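You operate a simulated robot arm through the tools that you are given. There is no shell and no other tool. Be economical: measure what you need, move in short steps, check, and stop when the job is done.

You are at the controls of a simulated robot arm. One attempt, no reset.

JOB
Shut the drain, fill the tank to the high line and skim the floating nuts into the small basket.
Fine: slide the skimmer back.

It is judged by the outcome, as a careful person would: the job done as asked, and still so three seconds after it is handed in. It fails if anything else is knocked over, pushed out of place, dropped, spilled or broken.

ROBOT AND FRAMES
A 7-joint arm with a fingered hand, fixed in place. Base frame: the origin is at the foot of the arm, x ahead of it, y to its left, z up; the work surface is at about z = 66. Units: cm, rad, N and s.
With the tool pointing down near the work surface it reaches from about 10 to 64 cm from the base axis. Its first joint turns from -1.204 to 3.002 rad. Payload 3.4 kg.
The tool frame sits at the grasp point between the pads (the TCP): z along the fingers, y along the line on which they close. The tips reach 2.5 cm beyond it. The gripper opens to 8.8 cm. The gripper's body begins 2.9 cm behind the TCP. The gripper is a hand of 4 fingers: y runs from the thumb to the fingers, the wrist lies at [-1.3, -9.7, -16.2] in the tool frame, and closing takes about 1.5 s.
Orientation is told as [roll, pitch, yaw] about the base's x, y, z axes, in that order, counted from this pose: with the fingers straight down and the wrist toward the robot, the tool's x, y and z point along [0, 1, 0], [1, 0, 0] and [0, 0, -1] of the base frame.

CONTROLS
- The arm moves only by the tool drive_tool. Its argument "rows" is one flat list of numbers, 7 for each row, row after row: the shift along the base's x, y, z in mm, then the turn, a rotation vector about the base's x, y, z in rad, then the closure, from 0 (fully open) to 1 (shut). In form: [x, y, z, wx, wy, wz, gripper, x, y, z, wx, wy, wz, gripper, ...]. A call has 1 to 10 rows; each row shifts and turns the commanded pose from where the row before left it. Each row takes 0.2 s and may step no farther than 5 cm and 0.15 rad from the row before; otherwise, or with a gripper value out of range, the whole call is refused. A pose out of reach is approached as far as the arm can. The call stops where the force on the tool passes 60 N (or 10 N more than at its start, if that is more) or the arm is blocked; 0.2 s more then pass. The fingers move at their own pace (about 10.8 cm/s each) and stop on an object; they squeeze with about 31 N. The grip force told is the motor's: it shows also when the fingers shut on nothing. Time passes only in rows, and 0.2 s behind the last, so rows that do not move let the fingers close. It gives the time, the measured TCP pose, the force on the tool (base axes), the opening and the grip force at its end, in the units of the frame above (readings bear some noise), with the torque about the TCP (base axes, N m) and any sound that the robot's microphone picked up.
- Cameras (640 x 400 px; columns grow to the right, rows downward): "scene" is fixed at [5, -64.95, 145.01]; the picture's right is [0.70, -0.71, 0.00], its down [-0.40, -0.40, -0.83] and it looks along [0.59, 0.58, -0.56] (base axes); focal length 219 px, centre (320, 200). "wrist" rides on the gripper at [6.4, -8.3, -9.8] in the tool frame; the picture's right is [-0.62, 0.37, -0.69], its down [-0.71, -0.63, 0.30] and it looks along [-0.32, 0.68, 0.65] (tool axes); focal length 265 px, centre (320, 200). There is no depth. A picture from a camera that has moved, and an enlarged one, comes with that camera's place and axes in the base frame and with its lens.
- camera(camera): a new picture of that camera. The clock stands still meanwhile.
- raise_lower(by): slides the trunk up (or, below 0, down) by that many cm; the arm rides with it, the base frame stays. It gives what a move gives, with no picture.
- grasp_type(shape): the hand has 4 fingers and takes this shape, open, in about a second: jaw (thumb against the fingers, like two jaws); tri (thumb and two fingers); tip (a fingertip pinch); poke (one finger out to press); point (the index stretched); flat (the hand flat); cup (the hand cupped); fist (a fist). The gripper value then closes the fingers along that shape, each until it touches; the sizes above hold for jaw. It gives what a move gives, with no picture.
- zoom(camera, box): a new picture of the part [left, top, right, bottom] of that camera's present view, enlarged. The clock stands still meanwhile.
- finish_job(): hands the job in; it is judged then, once.

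Work in short steps. Places have to be worked out from the pictures, the camera data and where the tool is seen: move nearer, look again, correct. Check each grasp and each placing, and mend what went wrong. You have 120 turns and 76 pictures in all, those below and enlarged ones among them. Open the gripper and draw the arm clear of the work before you hand the job in, unless the task says otherwise; then end with one line.

The tools are called after "Call:" as name(argument=value, ...) on one line, values as JSON. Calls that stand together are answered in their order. drive_tool: Moves the arm, as the interface text tells. Its arguments: {"type":"object","properties":{"rows":{"type":"array","items":{"type":"number"}}},"required":["rows"]} The other tools are called the same way: raise_lower (by) slides the trunk up or down; grasp_type (shape) gives the hand a shape; camera (camera) takes a picture; zoom (camera, box) takes an enlarged picture of a part of a camera's view; finish_job () hands the job in.

At the start:

```text
time: 0.0
ee_pos: [40.81, -20.73, 135.27]
ee_rot: [0.001, 0.0, -0.001]
wrist_force: [-0.4, 0.9, -1.1]
moment: [-0.02, 0.03, 0.0]
width: 8.77
grip_force: 0.0
shape: jaw
trunk travel left (down, up): [-77.5, 6.5]
```

scene: 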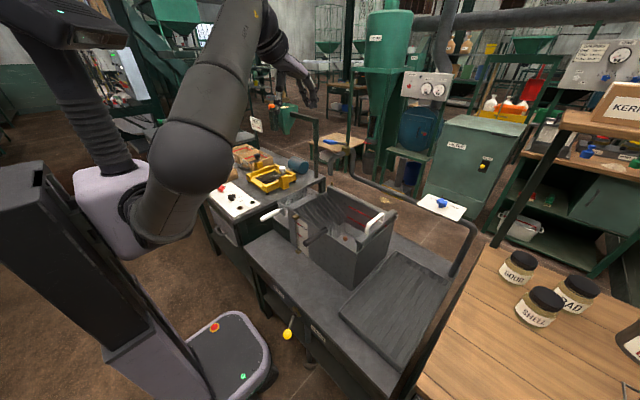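
wrist: 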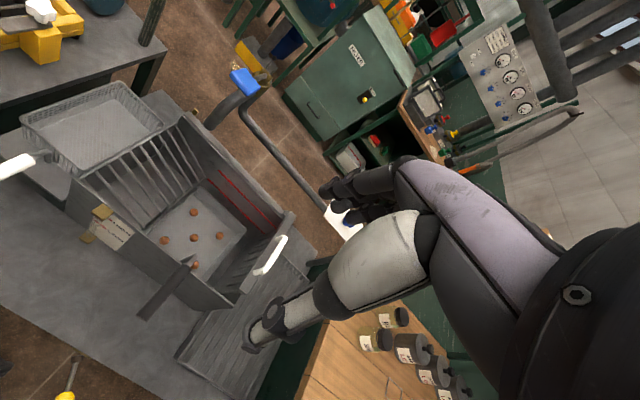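

The pictures show a tank with a slotted partition, a basket, white handles, a pipe with a blue-handled valve, and a yellow knob lever below (perhaps the drain). I zoom in for detail.

Call:
zoom(camera="scene", box=[190, 130, 490, 380])

Call:
zoom(camera="wrist", box=[0, 60, 320, 360])

Call:
zoom(camera="scene", box=[250, 170, 410, 270])

```text
1.60 times, centred on (340, 255) of scene
camera zoom: at [5.0, -64.95, 145.01], right [0.7, -0.71, 0.0], down [-0.4, -0.4, -0.83], along [0.59, 0.58, -0.56], focal length 351 px, centre (288, 112)
```

zoom: 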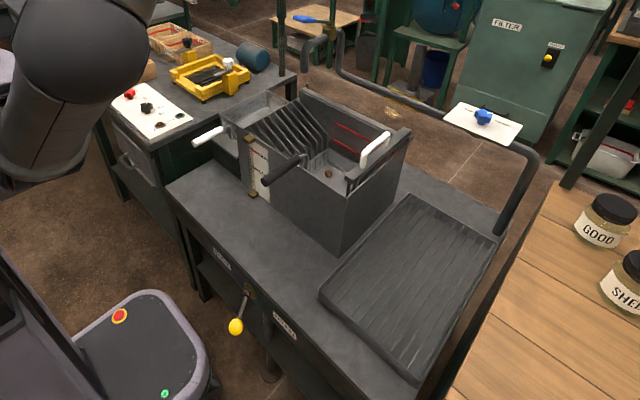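

```text
1.33 times, centred on (160, 210) of wrist
camera zoom: at [32.35, -14.18, 145.14], right [0.37, -0.62, 0.69], down [-0.63, -0.71, -0.3], along [0.68, -0.32, -0.65], focal length 354 px, centre (533, 187)
```

zoom: 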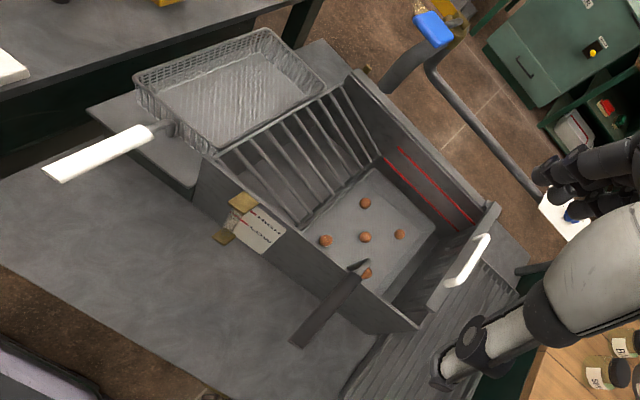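

```text
4.00 times, centred on (330, 220) of scene
camera zoom: at [5.0, -64.95, 145.01], right [0.7, -0.71, 0.0], down [-0.4, -0.4, -0.83], along [0.59, 0.58, -0.56], focal length 877 px, centre (280, 120)
```

zoom: 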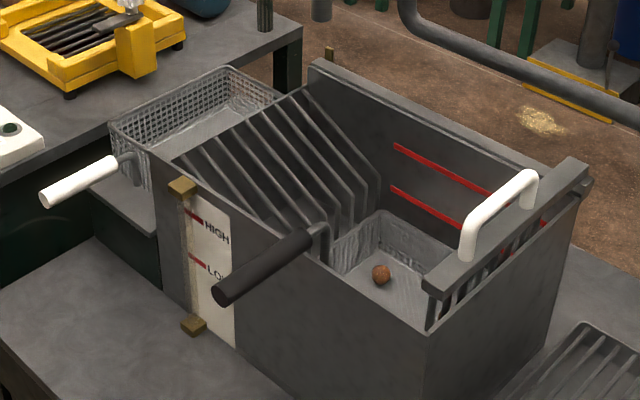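

Call:
zoom(camera="scene", box=[250, 260, 370, 335])

Call:
zoom(camera="scene", box=[310, 100, 490, 225])

Call:
zoom(camera="wrist", box=[180, 60, 380, 260])

```text
5.33 times, centred on (310, 298) of scene
camera zoom: at [5.0, -64.95, 145.01], right [0.7, -0.71, 0.0], down [-0.4, -0.4, -0.83], along [0.59, 0.58, -0.56], focal length 1169 px, centre (373, -320)
```

zoom: 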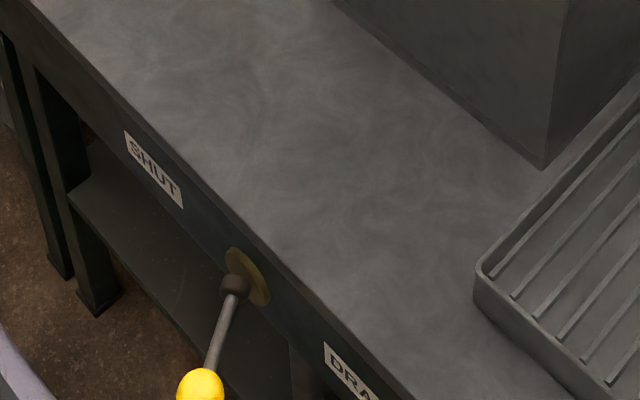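

```text
3.20 times, centred on (400, 162) of scene
camera zoom: at [5.0, -64.95, 145.01], right [0.7, -0.71, 0.0], down [-0.4, -0.4, -0.83], along [0.59, 0.58, -0.56], focal length 701 px, centre (64, 320)
```

zoom: 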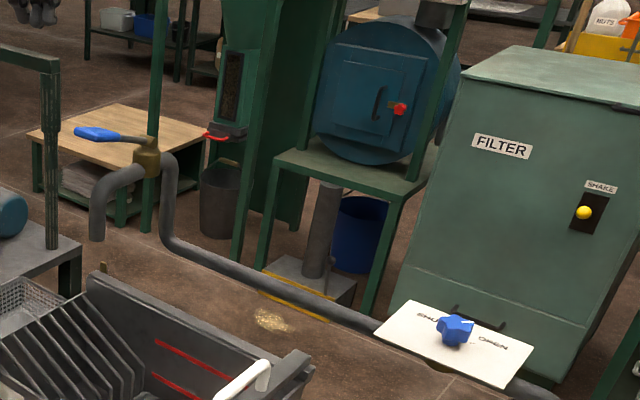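

```text
2.00 times, centred on (280, 160) of wrist
camera zoom: at [32.35, -14.18, 145.14], right [0.37, -0.62, 0.69], down [-0.63, -0.71, -0.3], along [0.68, -0.32, -0.65], focal length 531 px, centre (400, 280)
```

zoom: 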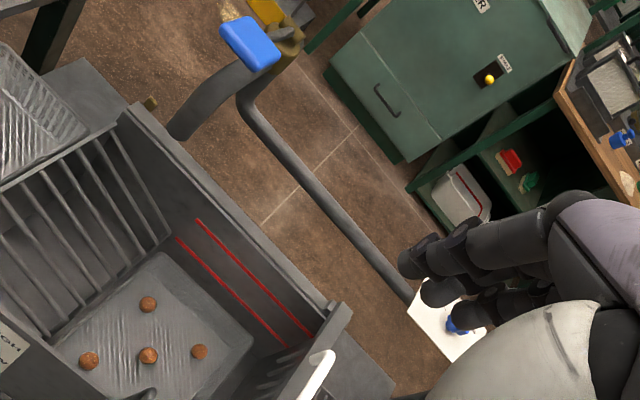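

Call:
zoom(camera="scene", box=[410, 185, 474, 225])

Call:
zoom(camera="scene", box=[310, 125, 374, 175])

```text
10.00 times, centred on (442, 205) of scene
camera zoom: at [5.0, -64.95, 145.01], right [0.7, -0.71, 0.0], down [-0.4, -0.4, -0.83], along [0.59, 0.58, -0.56], focal length 2192 px, centre (-900, 150)
```

zoom: 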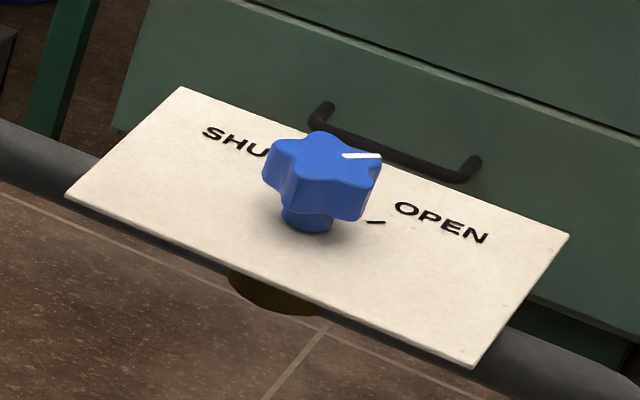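

```text
8.00 times, centred on (342, 150) of scene
camera zoom: at [5.0, -64.95, 145.01], right [0.7, -0.71, 0.0], down [-0.4, -0.4, -0.83], along [0.59, 0.58, -0.56], focal length 1754 px, centre (144, 600)
```

zoom: 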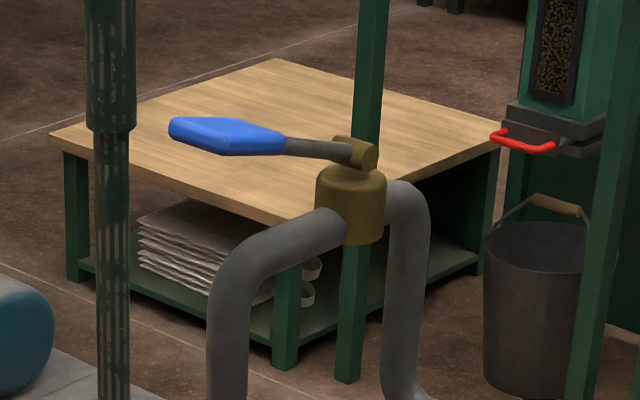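

The knob valve on the plate already points to OPEN; the spout has a blue lever valve; the drain lever sits between SHUT (left) and DRAIN labels. I pull the hand back over the front edge, to look at the drain lever.

Call:
drive_tool(rows=[-30, -30, 0, 0, 0, 0, 0, -40, -30, 0, 0, 0, 0, 0, -40, -30, 0, 0, 0, 0, 0, -30, -30, 0, 0, 0, 0, 0])

Call:
raise_lower(by=-30)

Call:
camera(camera="wrist")

Call:
camera(camera="scene")

```text
time: 1.0
ee_pos: [30.8, -31.55, 134.16]
ee_rot: [0.002, 0.001, 0.001]
wrist_force: [-0.4, 0.6, 0.2]
moment: [-0.01, 0.04, -0.03]
width: 8.77
grip_force: 0.0
shape: jaw
out of reach, approached as far as the arm can: row 3, 4
trunk travel left (down, up): [-77.5, 6.5]
```

```text
time: 4.0
ee_pos: [30.88, -31.5, 103.99]
ee_rot: [0.0, -0.002, 0.001]
wrist_force: [-0.5, -0.2, -0.1]
moment: [0.01, 0.0, 0.01]
width: 8.78
grip_force: 0.0
shape: jaw
trunk travel left (down, up): [-47.5, 36.5]
```

```text
65 pictures are left
camera wrist: at [22.4, -25.04, 113.96], right [0.37, -0.62, 0.69], down [-0.63, -0.71, -0.31], along [0.68, -0.32, -0.65], focal length 265 px, centre (320, 200)
```

wrist: 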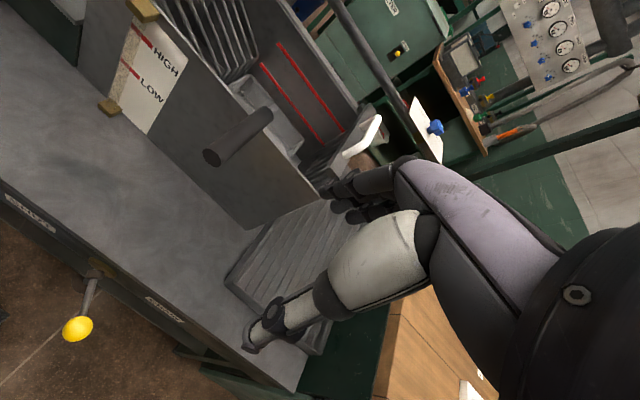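

```text
64 pictures are left
```

scene: 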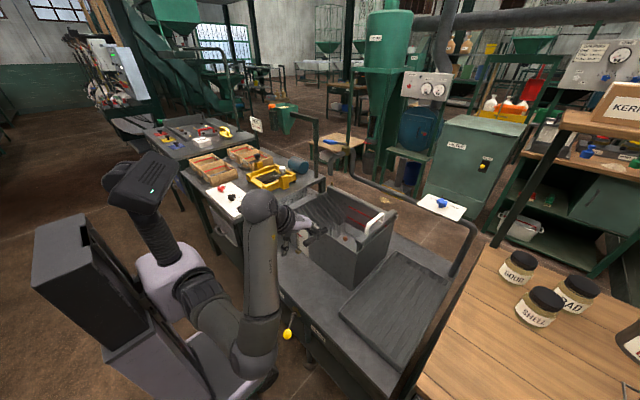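

The knob seems to be at about (24, -29.5, 62), pivot at about (30, -26, 65). I go back over it and look closely.

Call:
drive_tool(rows=[-35, 10, -30, 0, 0, 0, 0, -35, 10, -40, 0, 0, 0, 0, 0, 0, -50, 0, 0, 0, 0, 0, 0, -50, 0, 0, 0, 0])

Call:
camera(camera="wrist")

Call:
zoom(camera="scene", box=[210, 200, 370, 360])

```text
refused: row 2 steps farther than a row can; nothing moved
```

```text
63 pictures are left
camera wrist: at [22.4, -25.04, 113.96], right [0.37, -0.62, 0.69], down [-0.63, -0.71, -0.31], along [0.68, -0.32, -0.65], focal length 265 px, centre (320, 200)
```

wrist: 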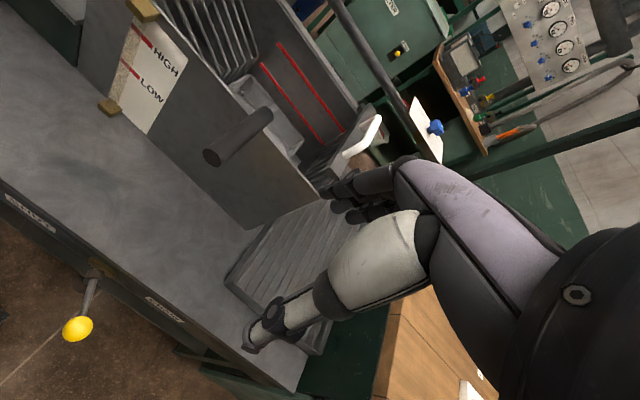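

```text
2.50 times, centred on (290, 280) of scene
camera zoom: at [5.0, -64.95, 145.01], right [0.7, -0.71, 0.0], down [-0.4, -0.4, -0.83], along [0.59, 0.58, -0.56], focal length 548 px, centre (395, 0)
```

zoom: 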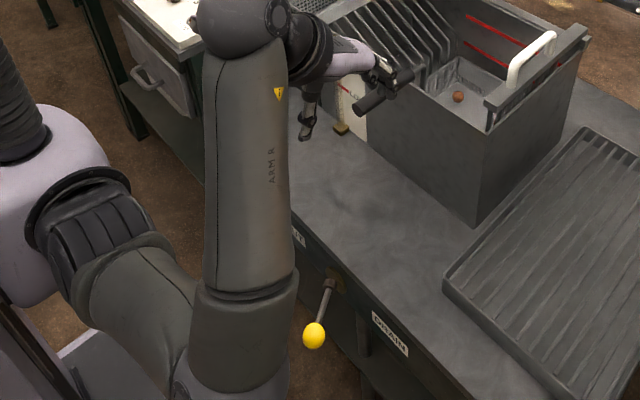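

The row was too long; I retry with shorter steps.

Call:
drive_tool(rows=[-30, 10, -20, 0, 0, 0, 0, -30, 10, -20, 0, 0, 0, 0, 0, 0, -45, 0, 0, 0, 0, 0, 0, -45, 0, 0, 0, 0, 0, 0, -40, 0, 0, 0, 0])

Call:
camera(camera="wrist")

Call:
zoom(camera="scene", box=[210, 200, 370, 360])

```text
time: 5.2
ee_pos: [27.44, -28.46, 86.27]
ee_rot: [0.002, -0.002, 0.0]
wrist_force: [-0.6, 0.3, 0.7]
moment: [-0.01, 0.01, -0.01]
width: 8.78
grip_force: 0.0
shape: jaw
out of reach, approached as far as the arm can: row 1, 2
trunk travel left (down, up): [-47.5, 36.5]
```

```text
61 pictures are left
camera wrist: at [19.06, -21.97, 96.15], right [0.37, -0.62, 0.69], down [-0.63, -0.71, -0.31], along [0.69, -0.32, -0.65], focal length 265 px, centre (320, 200)
```

wrist: 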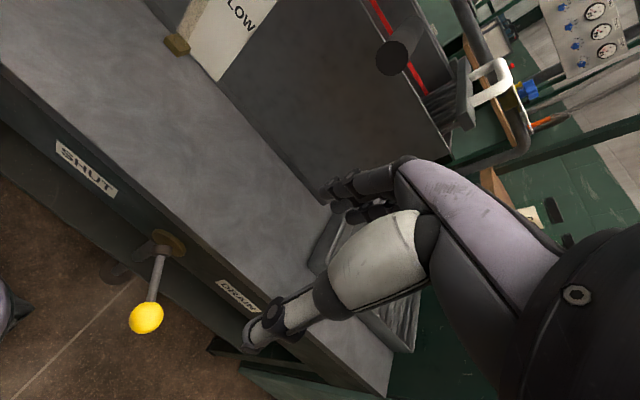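

```text
2.50 times, centred on (290, 280) of scene
camera zoom: at [5.0, -64.95, 145.01], right [0.7, -0.71, 0.0], down [-0.4, -0.4, -0.83], along [0.59, 0.58, -0.56], focal length 548 px, centre (395, 0)
```

zoom: 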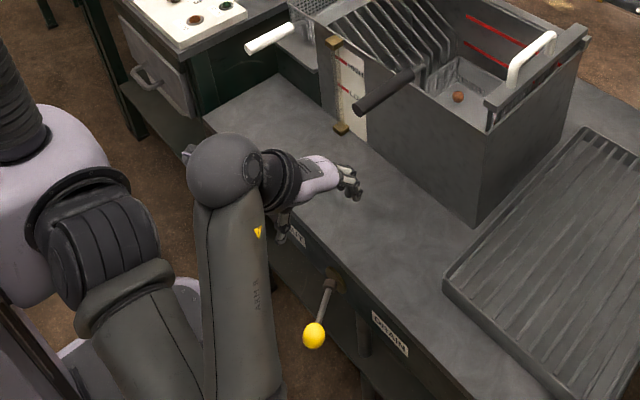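

The lever sticks out toward me, leaning to the DRAIN side; the SHUT label is on its +y side. I'll come down on its -y side with closed fingers and push toward +y.

Call:
drive_tool(rows=[0, -40, 0, 0, 0, 0, 1, 0, -45, 0, 0, 0, 0, 1, 0, 0, -45, 0, 0, 0, 1, 0, 0, -45, 0, 0, 0, 1, -15, 0, -45, 0, 0, 0, 1, -20, 0, -40, 0, 0, 0, 1])

Call:
camera(camera="wrist")

Call:
zoom(camera="scene", box=[210, 200, 370, 360])

```text
time: 6.6
ee_pos: [24.28, -36.44, 69.05]
ee_rot: [0.0, -0.003, 0.001]
wrist_force: [-0.4, -0.2, -0.1]
moment: [-0.02, -0.02, 0.01]
width: 0.01
grip_force: 30.7
shape: jaw
trunk travel left (down, up): [-47.5, 36.5]
```

```text
59 pictures are left
camera wrist: at [15.89, -29.97, 78.79], right [0.37, -0.62, 0.69], down [-0.63, -0.72, -0.31], along [0.69, -0.32, -0.65], focal length 265 px, centre (320, 200)
```

wrist: 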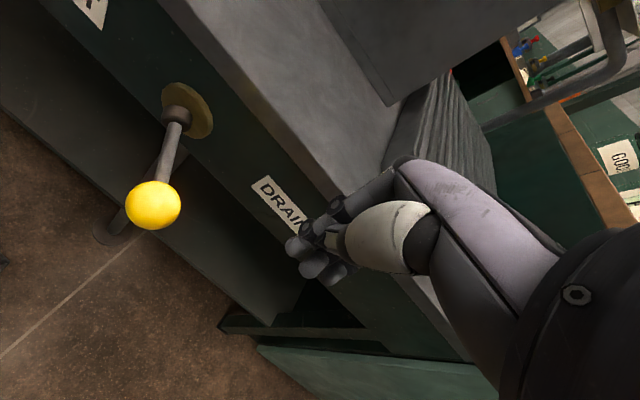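

```text
2.50 times, centred on (290, 280) of scene
camera zoom: at [5.0, -64.95, 145.01], right [0.7, -0.71, 0.0], down [-0.4, -0.4, -0.83], along [0.59, 0.58, -0.56], focal length 548 px, centre (395, 0)
```

zoom: 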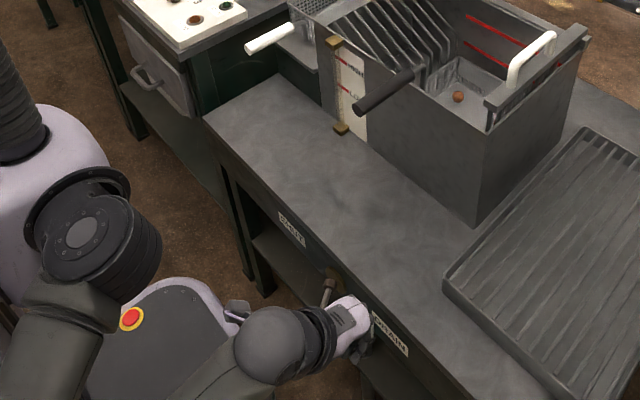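

Triangulating between wrist pictures puts the knob at about (24.1, -28.9, 58.6), pivot (31, -24.4, 58). I lower 9 cm and then push gently toward +y.

Call:
drive_tool(rows=[0, 0, -45, 0, 0, 0, 1, 0, 0, -45, 0, 0, 0, 1, 0, 20, 0, 0, 0, 0, 1, 0, 20, 0, 0, 0, 0, 1, 0, 20, 0, 0, 0, 0, 1, 0, 20, 0, 0, 0, 0, 1])

Call:
camera(camera="wrist")

```text
time: 8.0
ee_pos: [26.21, -32.27, 57.52]
ee_rot: [0.002, -0.002, 0.001]
wrist_force: [-0.2, 0.3, -0.2]
moment: [0.02, 0.02, 0.05]
width: 0.0
grip_force: 31.3
shape: jaw
out of reach, approached as far as the arm can: row 4, 5, 6
trunk travel left (down, up): [-47.5, 36.5]
```

```text
57 pictures are left
camera wrist: at [17.86, -25.8, 67.33], right [0.37, -0.62, 0.69], down [-0.63, -0.71, -0.31], along [0.69, -0.32, -0.65], focal length 265 px, centre (320, 200)
```

wrist: 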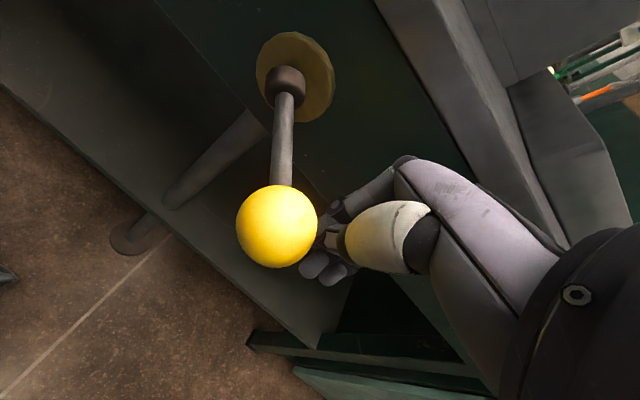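

The arm hit an inner reach limit with the wrist toward the robot. I back off and yaw the hand so the wrist lies toward -y, behind the push.

Call:
drive_tool(rows=[0, -35, 10, 0, 0, 0, 1, 0, -35, 10, 0, 0, 0.14, 1, 0, 0, 0, 0, 0, 0.14, 1, 0, 0, 0, 0, 0, 0.14, 1, 0, 0, 0, 0, 0, 0.14, 1, 0, 0, 0, 0, 0, 0.14, 1, 0, 0, 0, 0, 0, 0.14, 1, 0, 0, 0, 0, 0, 0.14, 1])

Call:
zoom(camera="scene", box=[210, 200, 370, 360])

Call:
camera(camera="wrist")

```text
time: 9.8
ee_pos: [26.25, -39.32, 59.57]
ee_rot: [0.002, -0.002, 0.982]
wrist_force: [0.4, 0.4, -0.8]
moment: [0.0, 0.0, 0.0]
width: 0.0
grip_force: 31.2
shape: jaw
trunk travel left (down, up): [-47.5, 36.5]
```

```text
2.50 times, centred on (290, 280) of scene
camera zoom: at [5.0, -64.95, 145.01], right [0.7, -0.71, 0.0], down [-0.4, -0.4, -0.83], along [0.59, 0.58, -0.56], focal length 548 px, centre (395, 0)
```

zoom: 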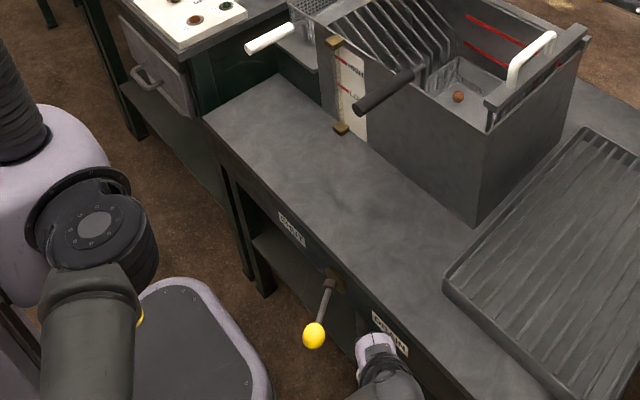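

```text
55 pictures are left
camera wrist: at [16.09, -42.62, 69.45], right [0.72, -0.04, 0.69], down [0.25, -0.92, -0.31], along [0.65, 0.39, -0.65], focal length 265 px, centre (320, 200)
```

wrist: 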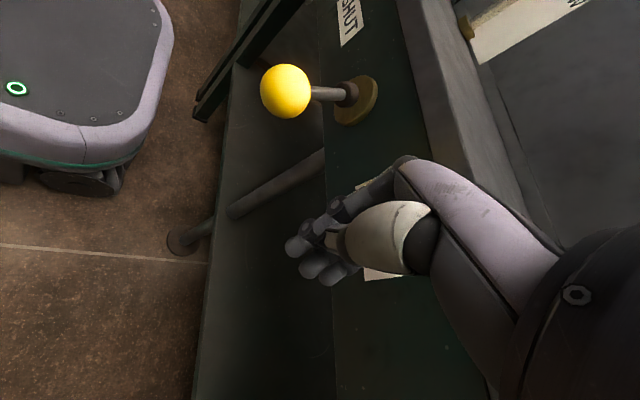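

Wrist view is clear; I push +y gradually.

Call:
drive_tool(rows=[-10, 30, -5, 0, 0, 0, 1, 0, 30, 0, 0, 0, 0, 1, 0, 20, 0, 0, 0, 0, 1, 0, 20, 0, 0, 0, 0, 1, 0, 20, 0, 0, 0, 0, 1])

Call:
camera(camera="wrist")

```text
time: 11.0
ee_pos: [25.11, -26.93, 59.18]
ee_rot: [0.001, -0.001, 0.981]
wrist_force: [-0.7, -1.8, 0.1]
moment: [0.01, -0.01, 0.03]
width: 0.0
grip_force: 31.4
shape: jaw
trunk travel left (down, up): [-47.5, 36.5]
```

```text
54 pictures are left
camera wrist: at [15.14, -30.37, 69.14], right [0.72, -0.04, 0.69], down [0.24, -0.92, -0.31], along [0.65, 0.39, -0.65], focal length 265 px, centre (320, 200)
```

wrist: 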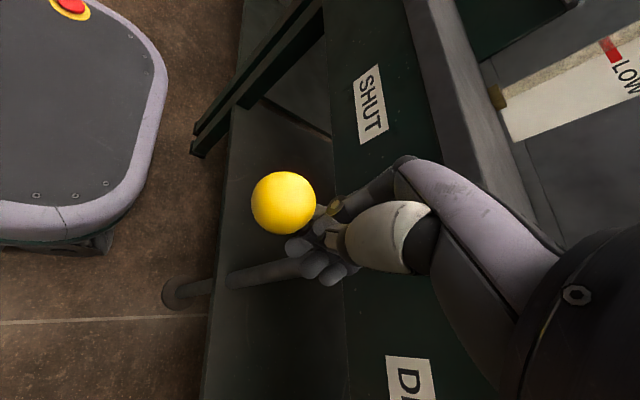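

It moves with a light force; I keep pushing.

Call:
drive_tool(rows=[0, 20, 0, 0, 0, 0, 1, 0, 20, 0, 0, 0, 0, 1, 5, 20, 0, 0, 0, 0, 1, 5, 15, 0, 0, 0, 0, 1])

Call:
camera(camera="wrist")

Call:
zoom(camera="scene", box=[230, 240, 350, 360])

```text
time: 11.8
ee_pos: [25.56, -23.25, 59.05]
ee_rot: [-0.014, 0.012, 0.969]
wrist_force: [-27.4, -41.0, 29.2]
moment: [-0.04, -0.22, -0.21]
width: 0.0
grip_force: 31.1
shape: jaw
out of reach, approached as far as the arm can: row 3
trunk travel left (down, up): [-47.5, 36.5]
stopped in row 3: the force on the tool passed its limit at 76 N (the readings are from after the stop); the commanded pose is now the measured one
```

```text
53 pictures are left
camera wrist: at [15.53, -26.32, 68.97], right [0.72, -0.04, 0.7], down [0.23, -0.93, -0.29], along [0.66, 0.37, -0.66], focal length 265 px, centre (320, 200)
```

wrist: 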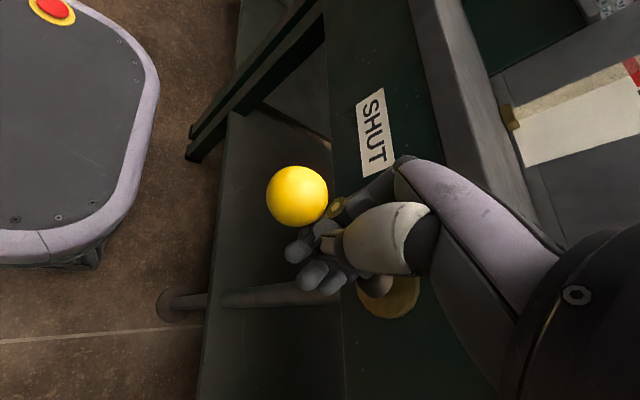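

```text
3.33 times, centred on (290, 300) of scene
camera zoom: at [5.0, -64.95, 145.01], right [0.7, -0.71, 0.0], down [-0.4, -0.4, -0.83], along [0.59, 0.58, -0.56], focal length 731 px, centre (420, -133)
```

zoom: 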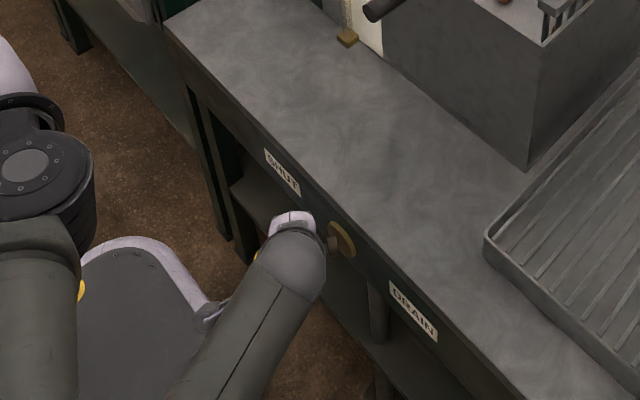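

The knob is now at about y = -20.6, mirrored about the pivot, and against a hard stop: shut. I back off and check.

Call:
drive_tool(rows=[-3, -30, 0, 0, 0, 0, 1, 0, -40, 0, 0, 0, 0, 1, 0, -40, 0, 0, 0, 0, 1, 0, -40, 0, 0, 0, 0, 1, 0, 0, 45, 0, 0, 0, 1, 0, 0, 45, 0, 0, 0, 1])

Call:
zoom(camera="scene", box=[230, 240, 350, 360])

```text
time: 13.2
ee_pos: [25.73, -38.1, 68.24]
ee_rot: [-0.007, 0.01, 0.973]
wrist_force: [-1.0, 0.5, 0.2]
moment: [-0.02, -0.01, 0.0]
width: 0.0
grip_force: 30.6
shape: jaw
trunk travel left (down, up): [-47.5, 36.5]
```

```text
3.33 times, centred on (290, 300) of scene
camera zoom: at [5.0, -64.95, 145.01], right [0.7, -0.71, 0.0], down [-0.4, -0.4, -0.83], along [0.59, 0.58, -0.56], focal length 731 px, centre (420, -133)
```

zoom: 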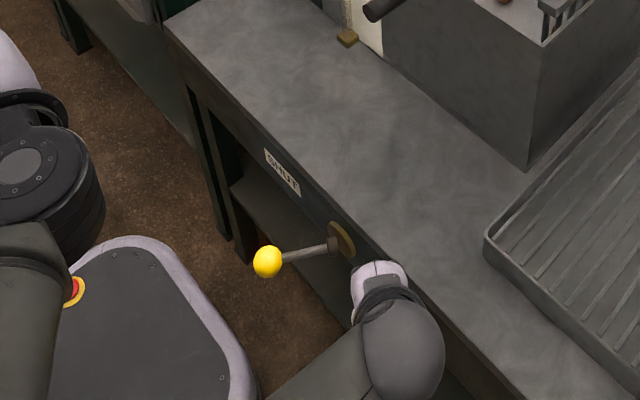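

The drain is shut. Now I raise the trunk and turn the hand back, heading for the spout lever.

Call:
raise_lower(by=30)

Call:
drive_tool(rows=[10, 0, 40, 0, 0, -0.14, 1, 10, 0, 40, 0, 0, -0.14, 1, 20, 20, 30, 0, 0, -0.14, 1, 30, 30, 20, 0, 0, -0.14, 1, 30, 30, 20, 0, 0, -0.14, 1, 30, 30, 20, 0, 0, -0.14, 1, 20, 30, 20, 0, 0, -0.13, 1])

Call:
camera(camera="wrist")

Call:
zoom(camera="scene", box=[190, 90, 450, 270])

```text
time: 16.2
ee_pos: [25.71, -38.05, 98.21]
ee_rot: [-0.006, 0.007, 0.974]
wrist_force: [0.1, 0.4, 0.6]
moment: [0.01, 0.0, 0.01]
width: 0.02
grip_force: 31.0
shape: jaw
trunk travel left (down, up): [-77.5, 6.5]
```

```text
time: 17.8
ee_pos: [41.0, -24.12, 117.28]
ee_rot: [-0.012, 0.01, 0.0]
wrist_force: [-0.5, -0.7, -0.1]
moment: [0.0, -0.03, -0.02]
width: 0.01
grip_force: 31.1
shape: jaw
trunk travel left (down, up): [-77.5, 6.5]
```

```text
50 pictures are left
camera wrist: at [32.84, -17.58, 127.31], right [0.38, -0.61, 0.7], down [-0.63, -0.72, -0.29], along [0.68, -0.33, -0.66], focal length 265 px, centre (320, 200)
```

wrist: 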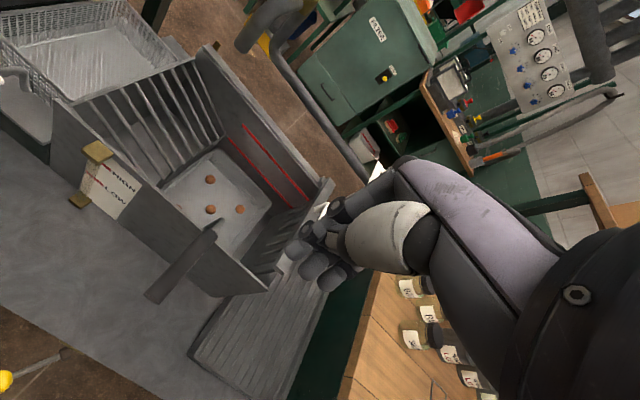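

```text
2.22 times, centred on (320, 180) of scene
camera zoom: at [5.0, -64.95, 145.01], right [0.7, -0.71, 0.0], down [-0.4, -0.4, -0.83], along [0.59, 0.58, -0.56], focal length 487 px, centre (320, 244)
```

zoom: 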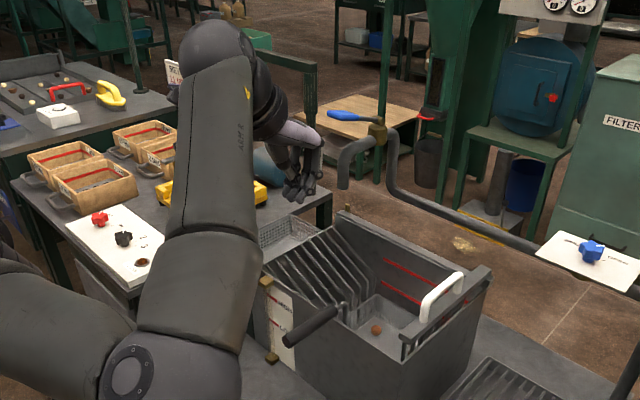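

I move to where the wrist camera centres on the spout valve.

Call:
drive_tool(rows=[20, 20, 25, 0, 0, 0, 1, 20, 30, 20, 0, 0, 0, 1, 25, 30, 15, 0, 0, 0, 1, 25, 30, 15, 0, 0, 0, 1, 20, 30, 15, 0, 0, 0, 1])

Call:
camera(camera="wrist")

```text
time: 19.0
ee_pos: [51.68, -9.85, 126.28]
ee_rot: [-0.01, 0.006, 0.004]
wrist_force: [0.4, 1.1, 0.4]
moment: [-0.03, 0.01, 0.0]
width: 0.0
grip_force: 31.3
shape: jaw
trunk travel left (down, up): [-77.5, 6.5]
```

```text
48 pictures are left
camera wrist: at [43.42, -3.35, 136.19], right [0.38, -0.61, 0.7], down [-0.63, -0.72, -0.29], along [0.68, -0.33, -0.66], focal length 265 px, centre (320, 200)
```

wrist: 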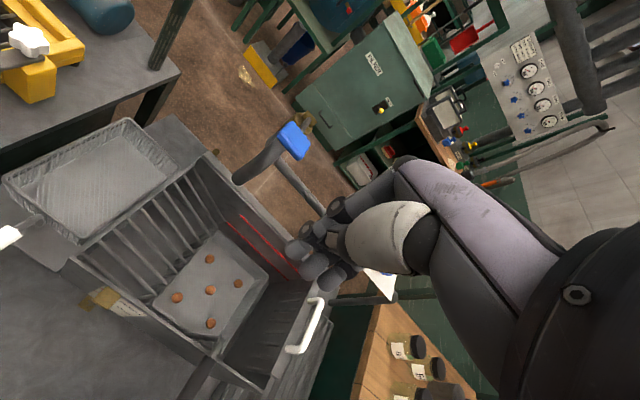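

Triangulated lever grip centre: (69.6, -6.7, 114.2), hinge near (82, -6.4, 109). I check whether the arm reaches above the grip.

Call:
drive_tool(rows=[40, 10, 0, 0, 0, 0, 1, 40, 10, 0, 0, 0, 0, 1, 40, 10, 0, 0, 0, 0, 1, 40, 0, 0, 0, 0, 0, 1])

Call:
camera(camera="wrist")

Call:
zoom(camera="scene", box=[250, 80, 410, 220])

```text
time: 20.0
ee_pos: [67.01, -6.79, 125.7]
ee_rot: [-0.011, 0.014, 0.008]
wrist_force: [0.0, -0.4, -0.1]
moment: [0.01, 0.02, 0.02]
width: 0.02
grip_force: 30.2
shape: jaw
out of reach, approached as far as the arm can: row 4
trunk travel left (down, up): [-77.5, 6.5]
```

```text
47 pictures are left
camera wrist: at [58.62, -0.3, 135.59], right [0.38, -0.61, 0.69], down [-0.63, -0.72, -0.29], along [0.68, -0.33, -0.66], focal length 265 px, centre (320, 200)
```

wrist: 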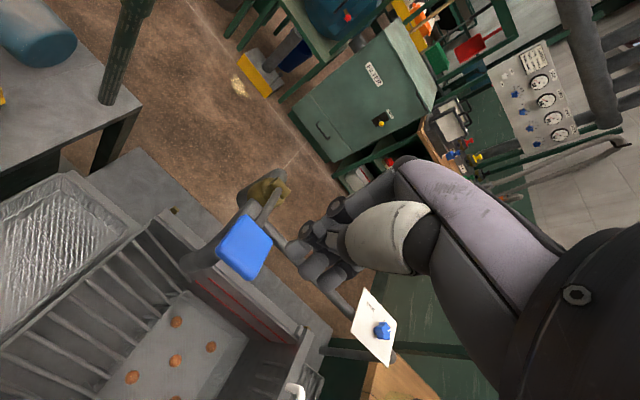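

```text
2.86 times, centred on (330, 150) of scene
camera zoom: at [5.0, -64.95, 145.01], right [0.7, -0.71, 0.0], down [-0.4, -0.4, -0.83], along [0.59, 0.58, -0.56], focal length 626 px, centre (291, 343)
```

zoom: 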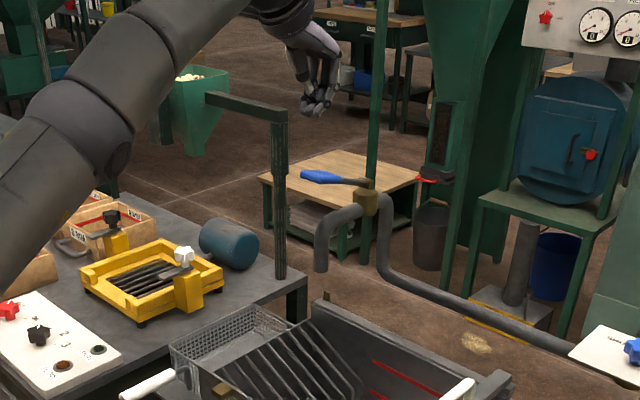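

The grip position is confirmed (69.4, -6.9, 114.2) and the hand is above its front part. I lower, then press down in small steps, listening for water.

Call:
drive_tool(rows=[5, 0, -30, 0, 0, 0, 1, 5, 0, -30, 0, 0, 0, 1, 5, 0, -15, 0, 0, 0, 1, 0, 0, -10, 0, 0, 0, 1, 0, 0, -10, 0, 0, 0, 1])

Call:
zoom(camera="scene", box=[270, 100, 410, 220])

```text
time: 21.2
ee_pos: [67.97, -6.85, 116.03]
ee_rot: [-0.006, 0.007, 0.003]
wrist_force: [-0.6, 0.7, 2.3]
moment: [0.02, 0.04, -0.01]
width: 0.04
grip_force: 31.2
shape: jaw
trunk travel left (down, up): [-77.5, 6.5]
```

```text
3.33 times, centred on (340, 160) of scene
camera zoom: at [5.0, -64.95, 145.01], right [0.7, -0.71, 0.0], down [-0.4, -0.4, -0.83], along [0.59, 0.58, -0.56], focal length 731 px, centre (253, 333)
```

zoom: 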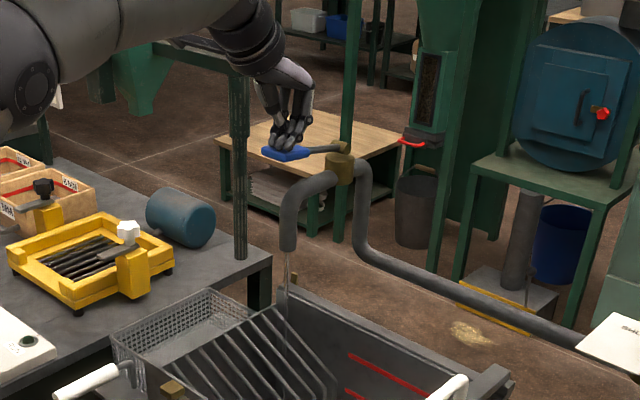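

Pressing down opens the tap (thin stream). Before opening further I check whether it self-closes by lifting off.

Call:
drive_tool(rows=[0, 0, 30, 0, 0, 0, 1, 0, 0, 10, 0, 0, 0, 1, 0, 0, 0, 0, 0, 0, 1])

Call:
zoom(camera="scene", box=[270, 100, 410, 220])

```text
time: 22.0
ee_pos: [67.85, -6.72, 120.14]
ee_rot: [-0.007, 0.01, 0.003]
wrist_force: [0.3, -0.2, 0.4]
moment: [-0.01, -0.01, -0.01]
width: 0.0
grip_force: 30.8
shape: jaw
trunk travel left (down, up): [-77.5, 6.5]
```

```text
3.33 times, centred on (340, 160) of scene
camera zoom: at [5.0, -64.95, 145.01], right [0.7, -0.71, 0.0], down [-0.4, -0.4, -0.83], along [0.59, 0.58, -0.56], focal length 731 px, centre (253, 333)
```

zoom: 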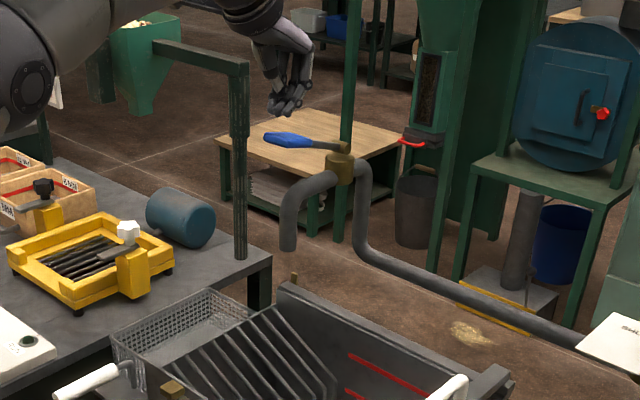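

It springs shut on release. I press down further and hold, then read the level.

Call:
drive_tool(rows=[0, 0, -40, 0, 0, 0, 1, 0, 0, -15, 0, 0, 0, 1, 0, 0, -15, 0, 0, 0, 1, 0, 0, 0, 0, 0, 0, 1, 0, 0, 0, 0, 0, 0, 1, 0, 0, 0, 0, 0, 0, 1, 0, 0, 0, 0, 0, 0, 1, 0, 0, 0, 0, 0, 0, 1])

Call:
zoom(camera="scene", box=[250, 110, 410, 270])

```text
time: 23.8
ee_pos: [67.89, -6.73, 113.17]
ee_rot: [-0.007, 0.006, 0.003]
wrist_force: [2.0, 1.0, 10.6]
moment: [0.06, -0.02, 0.01]
width: 0.0
grip_force: 31.0
shape: jaw
trunk travel left (down, up): [-77.5, 6.5]
```

```text
2.50 times, centred on (330, 190) of scene
camera zoom: at [5.0, -64.95, 145.01], right [0.7, -0.71, 0.0], down [-0.4, -0.4, -0.83], along [0.59, 0.58, -0.56], focal length 548 px, centre (295, 225)
```

zoom: 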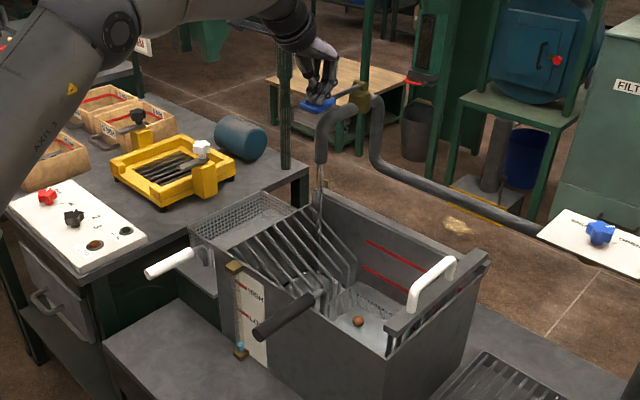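

Water is flowing and the sight glass shows a bit of blue at its bottom. I keep holding.

Call:
drive_tool(rows=[0, 0, 0, 0, 0, 0, 1, 0, 0, 0, 0, 0, 0, 1, 0, 0, 0, 0, 0, 0, 1, 0, 0, 0, 0, 0, 0, 1, 0, 0, 0, 0, 0, 0, 1, 0, 0, 0, 0, 0, 0, 1, 0, 0, 0, 0, 0, 0, 1, 0, 0, 0, 0, 0, 0, 1, 0, 0, 0, 0, 0, 0, 1, 0, 0, 0, 0, 0, 0, 1])

Call:
zoom(camera="scene", box=[280, 200, 400, 260])

```text
time: 26.0
ee_pos: [68.05, -6.67, 113.24]
ee_rot: [-0.008, 0.007, 0.002]
wrist_force: [2.9, 0.2, 12.9]
moment: [0.02, -0.01, 0.0]
width: 0.01
grip_force: 30.6
shape: jaw
trunk travel left (down, up): [-77.5, 6.5]
```

```text
5.33 times, centred on (340, 230) of scene
camera zoom: at [5.0, -64.95, 145.01], right [0.7, -0.71, 0.0], down [-0.4, -0.4, -0.83], along [0.59, 0.58, -0.56], focal length 1169 px, centre (213, 40)
```

zoom: 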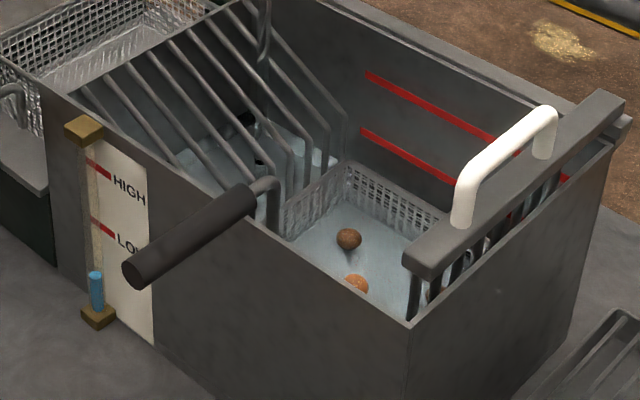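

Level is rising steadily. I hold another 2 s and measure the rate.

Call:
drive_tool(rows=[0, 0, 0, 0, 0, 0, 1, 0, 0, 0, 0, 0, 0, 1, 0, 0, 0, 0, 0, 0, 1, 0, 0, 0, 0, 0, 0, 1, 0, 0, 0, 0, 0, 0, 1, 0, 0, 0, 0, 0, 0, 1, 0, 0, 0, 0, 0, 0, 1, 0, 0, 0, 0, 0, 0, 1, 0, 0, 0, 0, 0, 0, 1, 0, 0, 0, 0, 0, 0, 1])

Call:
zoom(camera="scene", box=[280, 200, 400, 260])

```text
time: 28.2
ee_pos: [67.91, -6.69, 113.29]
ee_rot: [-0.008, 0.007, 0.005]
wrist_force: [3.7, 1.3, 13.7]
moment: [0.02, -0.03, 0.0]
width: 0.0
grip_force: 31.0
shape: jaw
trunk travel left (down, up): [-77.5, 6.5]
```

```text
5.33 times, centred on (340, 230) of scene
camera zoom: at [5.0, -64.95, 145.01], right [0.7, -0.71, 0.0], down [-0.4, -0.4, -0.83], along [0.59, 0.58, -0.56], focal length 1169 px, centre (213, 40)
```

zoom: 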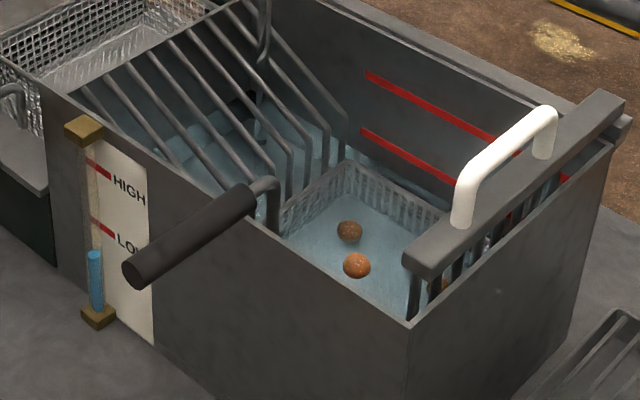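

Rate is about 9 px/s with ~90 px to go (≈10 s). I hold for another ~6.6 s, then check.

Call:
drive_tool(rows=[0, 0, 0, 0, 0, 0, 1, 0, 0, 0, 0, 0, 0, 1, 0, 0, 0, 0, 0, 0, 1, 0, 0, 0, 0, 0, 0, 1, 0, 0, 0, 0, 0, 0, 1, 0, 0, 0, 0, 0, 0, 1, 0, 0, 0, 0, 0, 0, 1, 0, 0, 0, 0, 0, 0, 1, 0, 0, 0, 0, 0, 0, 1, 0, 0, 0, 0, 0, 0, 1])

Call:
drive_tool(rows=[0, 0, 0, 0, 0, 0, 1, 0, 0, 0, 0, 0, 0, 1, 0, 0, 0, 0, 0, 0, 1, 0, 0, 0, 0, 0, 0, 1, 0, 0, 0, 0, 0, 0, 1, 0, 0, 0, 0, 0, 0, 1, 0, 0, 0, 0, 0, 0, 1, 0, 0, 0, 0, 0, 0, 1, 0, 0, 0, 0, 0, 0, 1, 0, 0, 0, 0, 0, 0, 1])

Call:
drive_tool(rows=[0, 0, 0, 0, 0, 0, 1, 0, 0, 0, 0, 0, 0, 1, 0, 0, 0, 0, 0, 0, 1, 0, 0, 0, 0, 0, 0, 1, 0, 0, 0, 0, 0, 0, 1, 0, 0, 0, 0, 0, 0, 1, 0, 0, 0, 0, 0, 0, 1, 0, 0, 0, 0, 0, 0, 1, 0, 0, 0, 0, 0, 0, 1, 0, 0, 0, 0, 0, 0, 1])

Call:
zoom(camera="scene", box=[280, 200, 400, 260])

```text
time: 30.4
ee_pos: [67.91, -6.78, 113.26]
ee_rot: [-0.007, 0.008, 0.002]
wrist_force: [2.7, 0.9, 12.9]
moment: [0.01, -0.04, -0.05]
width: 0.0
grip_force: 30.7
shape: jaw
trunk travel left (down, up): [-77.5, 6.5]
```

```text
time: 32.6
ee_pos: [67.9, -6.64, 113.26]
ee_rot: [-0.008, 0.008, 0.002]
wrist_force: [4.1, 1.4, 13.2]
moment: [0.05, -0.04, -0.01]
width: 0.0
grip_force: 31.3
shape: jaw
trunk travel left (down, up): [-77.5, 6.5]
```

```text
time: 34.8
ee_pos: [67.97, -6.74, 113.22]
ee_rot: [-0.007, 0.006, 0.004]
wrist_force: [3.4, 1.0, 13.4]
moment: [0.02, -0.03, -0.03]
width: 0.01
grip_force: 30.9
shape: jaw
trunk travel left (down, up): [-77.5, 6.5]
```

```text
5.33 times, centred on (340, 230) of scene
camera zoom: at [5.0, -64.95, 145.01], right [0.7, -0.71, 0.0], down [-0.4, -0.4, -0.83], along [0.59, 0.58, -0.56], focal length 1169 px, centre (213, 40)
```

zoom: 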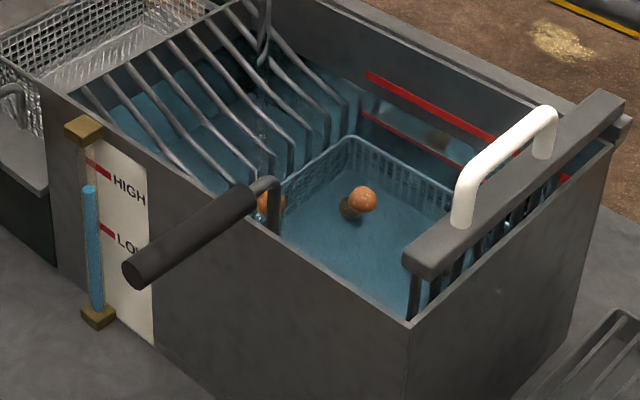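

Level is at 186 px; the HIGH mark at ~163. I hold ~1.4 s more and check.

Call:
drive_tool(rows=[0, 0, 0, 0, 0, 0, 1, 0, 0, 0, 0, 0, 0, 1, 0, 0, 0, 0, 0, 0, 1, 0, 0, 0, 0, 0, 0, 1, 0, 0, 0, 0, 0, 0, 1, 0, 0, 0, 0, 0, 0, 1])

Call:
zoom(camera="scene", box=[285, 205, 365, 255])

```text
time: 36.2
ee_pos: [67.91, -6.63, 113.18]
ee_rot: [-0.008, 0.008, 0.004]
wrist_force: [2.1, 0.4, 13.7]
moment: [0.04, 0.0, -0.02]
width: 0.0
grip_force: 31.0
shape: jaw
trunk travel left (down, up): [-77.5, 6.5]
```

```text
8.00 times, centred on (325, 230) of scene
camera zoom: at [5.0, -64.95, 145.01], right [0.7, -0.71, 0.0], down [-0.4, -0.4, -0.83], along [0.59, 0.58, -0.56], focal length 1754 px, centre (280, -40)
```

zoom: 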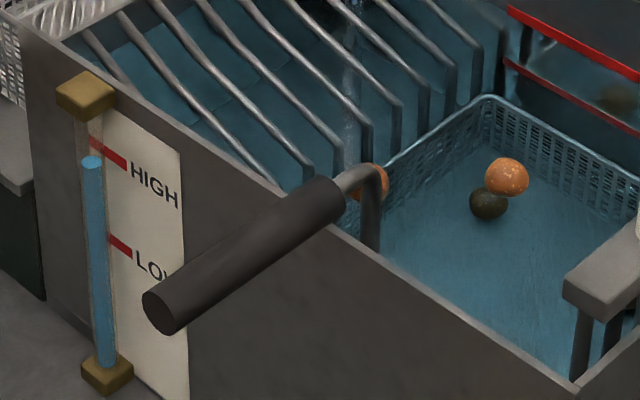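

Close. I check against the line on the far inner wall too.

Call:
zoom(camera="scene", box=[335, 198, 399, 238])

Call:
zoom(camera="scene", box=[287, 210, 319, 230])

```text
10.00 times, centred on (367, 218) of scene
camera zoom: at [5.0, -64.95, 145.01], right [0.7, -0.71, 0.0], down [-0.4, -0.4, -0.83], along [0.59, 0.58, -0.56], focal length 2192 px, centre (-150, 20)
```

zoom: 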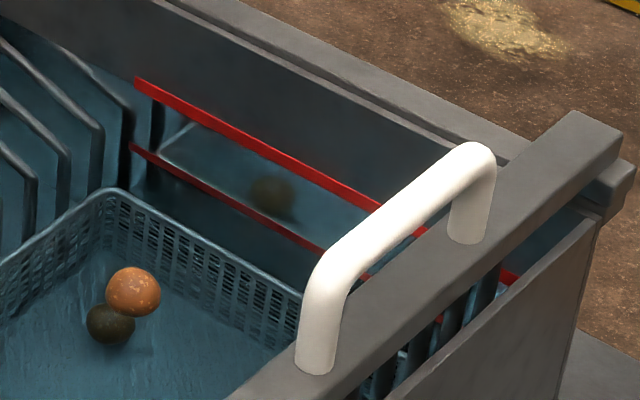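

```text
16.00 times, centred on (303, 220) of scene
camera zoom: at [5.0, -64.95, 145.01], right [0.7, -0.71, 0.0], down [-0.4, -0.4, -0.83], along [0.59, 0.58, -0.56], focal length 3507 px, centre (592, -120)
```

zoom: 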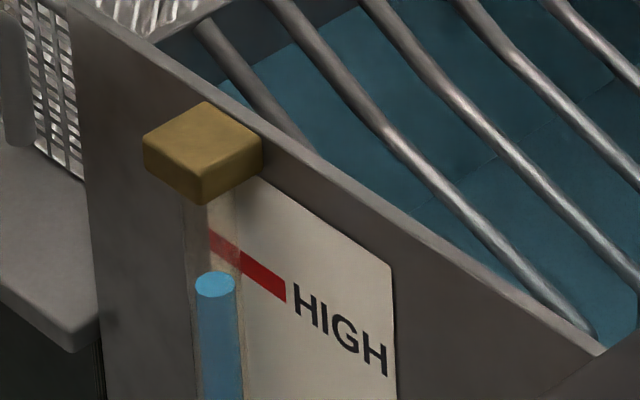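

Accounting for the tube standing off the wall, the level is ~1.5 mm short of HIGH; the closing lag will cover that. I release now.

Call:
drive_tool(rows=[0, 0, 40, 0, 0, 0, 1, 0, 0, 45, 0, 0, 0, 1, -20, 0, 30, 0, 0, 0, 1, -20, 0, 10, 0, 0, 0, 1])

Call:
zoom(camera="scene", box=[287, 210, 319, 230])

Call:
zoom(camera="scene", box=[250, 110, 410, 270])

Call:
camera(camera="wrist")

```text
time: 37.2
ee_pos: [63.68, -6.63, 125.84]
ee_rot: [-0.007, 0.008, 0.004]
wrist_force: [-0.5, 0.1, 0.4]
moment: [0.0, -0.03, -0.04]
width: 0.0
grip_force: 31.3
shape: jaw
trunk travel left (down, up): [-77.5, 6.5]
```

```text
16.00 times, centred on (303, 220) of scene
camera zoom: at [5.0, -64.95, 145.01], right [0.7, -0.71, 0.0], down [-0.4, -0.4, -0.83], along [0.59, 0.58, -0.56], focal length 3507 px, centre (592, -120)
```

zoom: 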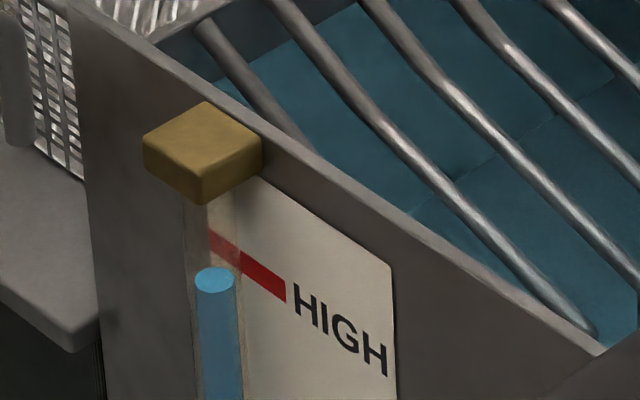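

```text
2.50 times, centred on (330, 190) of scene
camera zoom: at [5.0, -64.95, 145.01], right [0.7, -0.71, 0.0], down [-0.4, -0.4, -0.83], along [0.59, 0.58, -0.56], focal length 548 px, centre (295, 225)
```

zoom: 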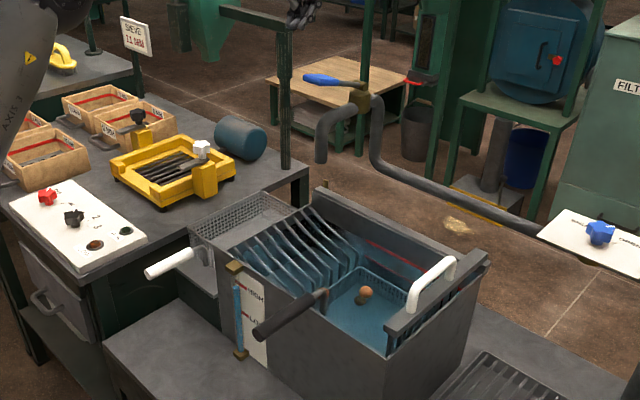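

```text
34 pictures are left
camera wrist: at [55.47, -0.04, 135.69], right [0.38, -0.61, 0.69], down [-0.63, -0.72, -0.29], along [0.68, -0.33, -0.66], focal length 265 px, centre (320, 200)
```

wrist: 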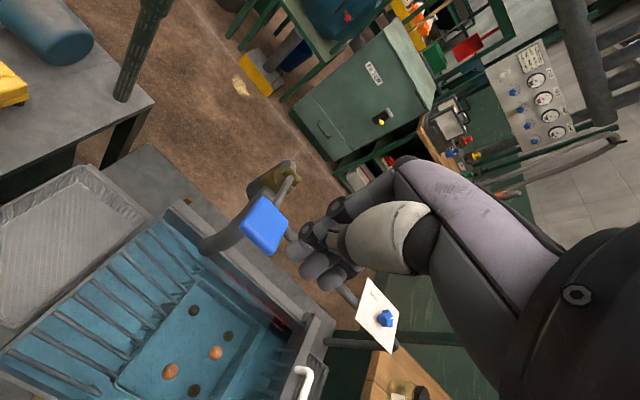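

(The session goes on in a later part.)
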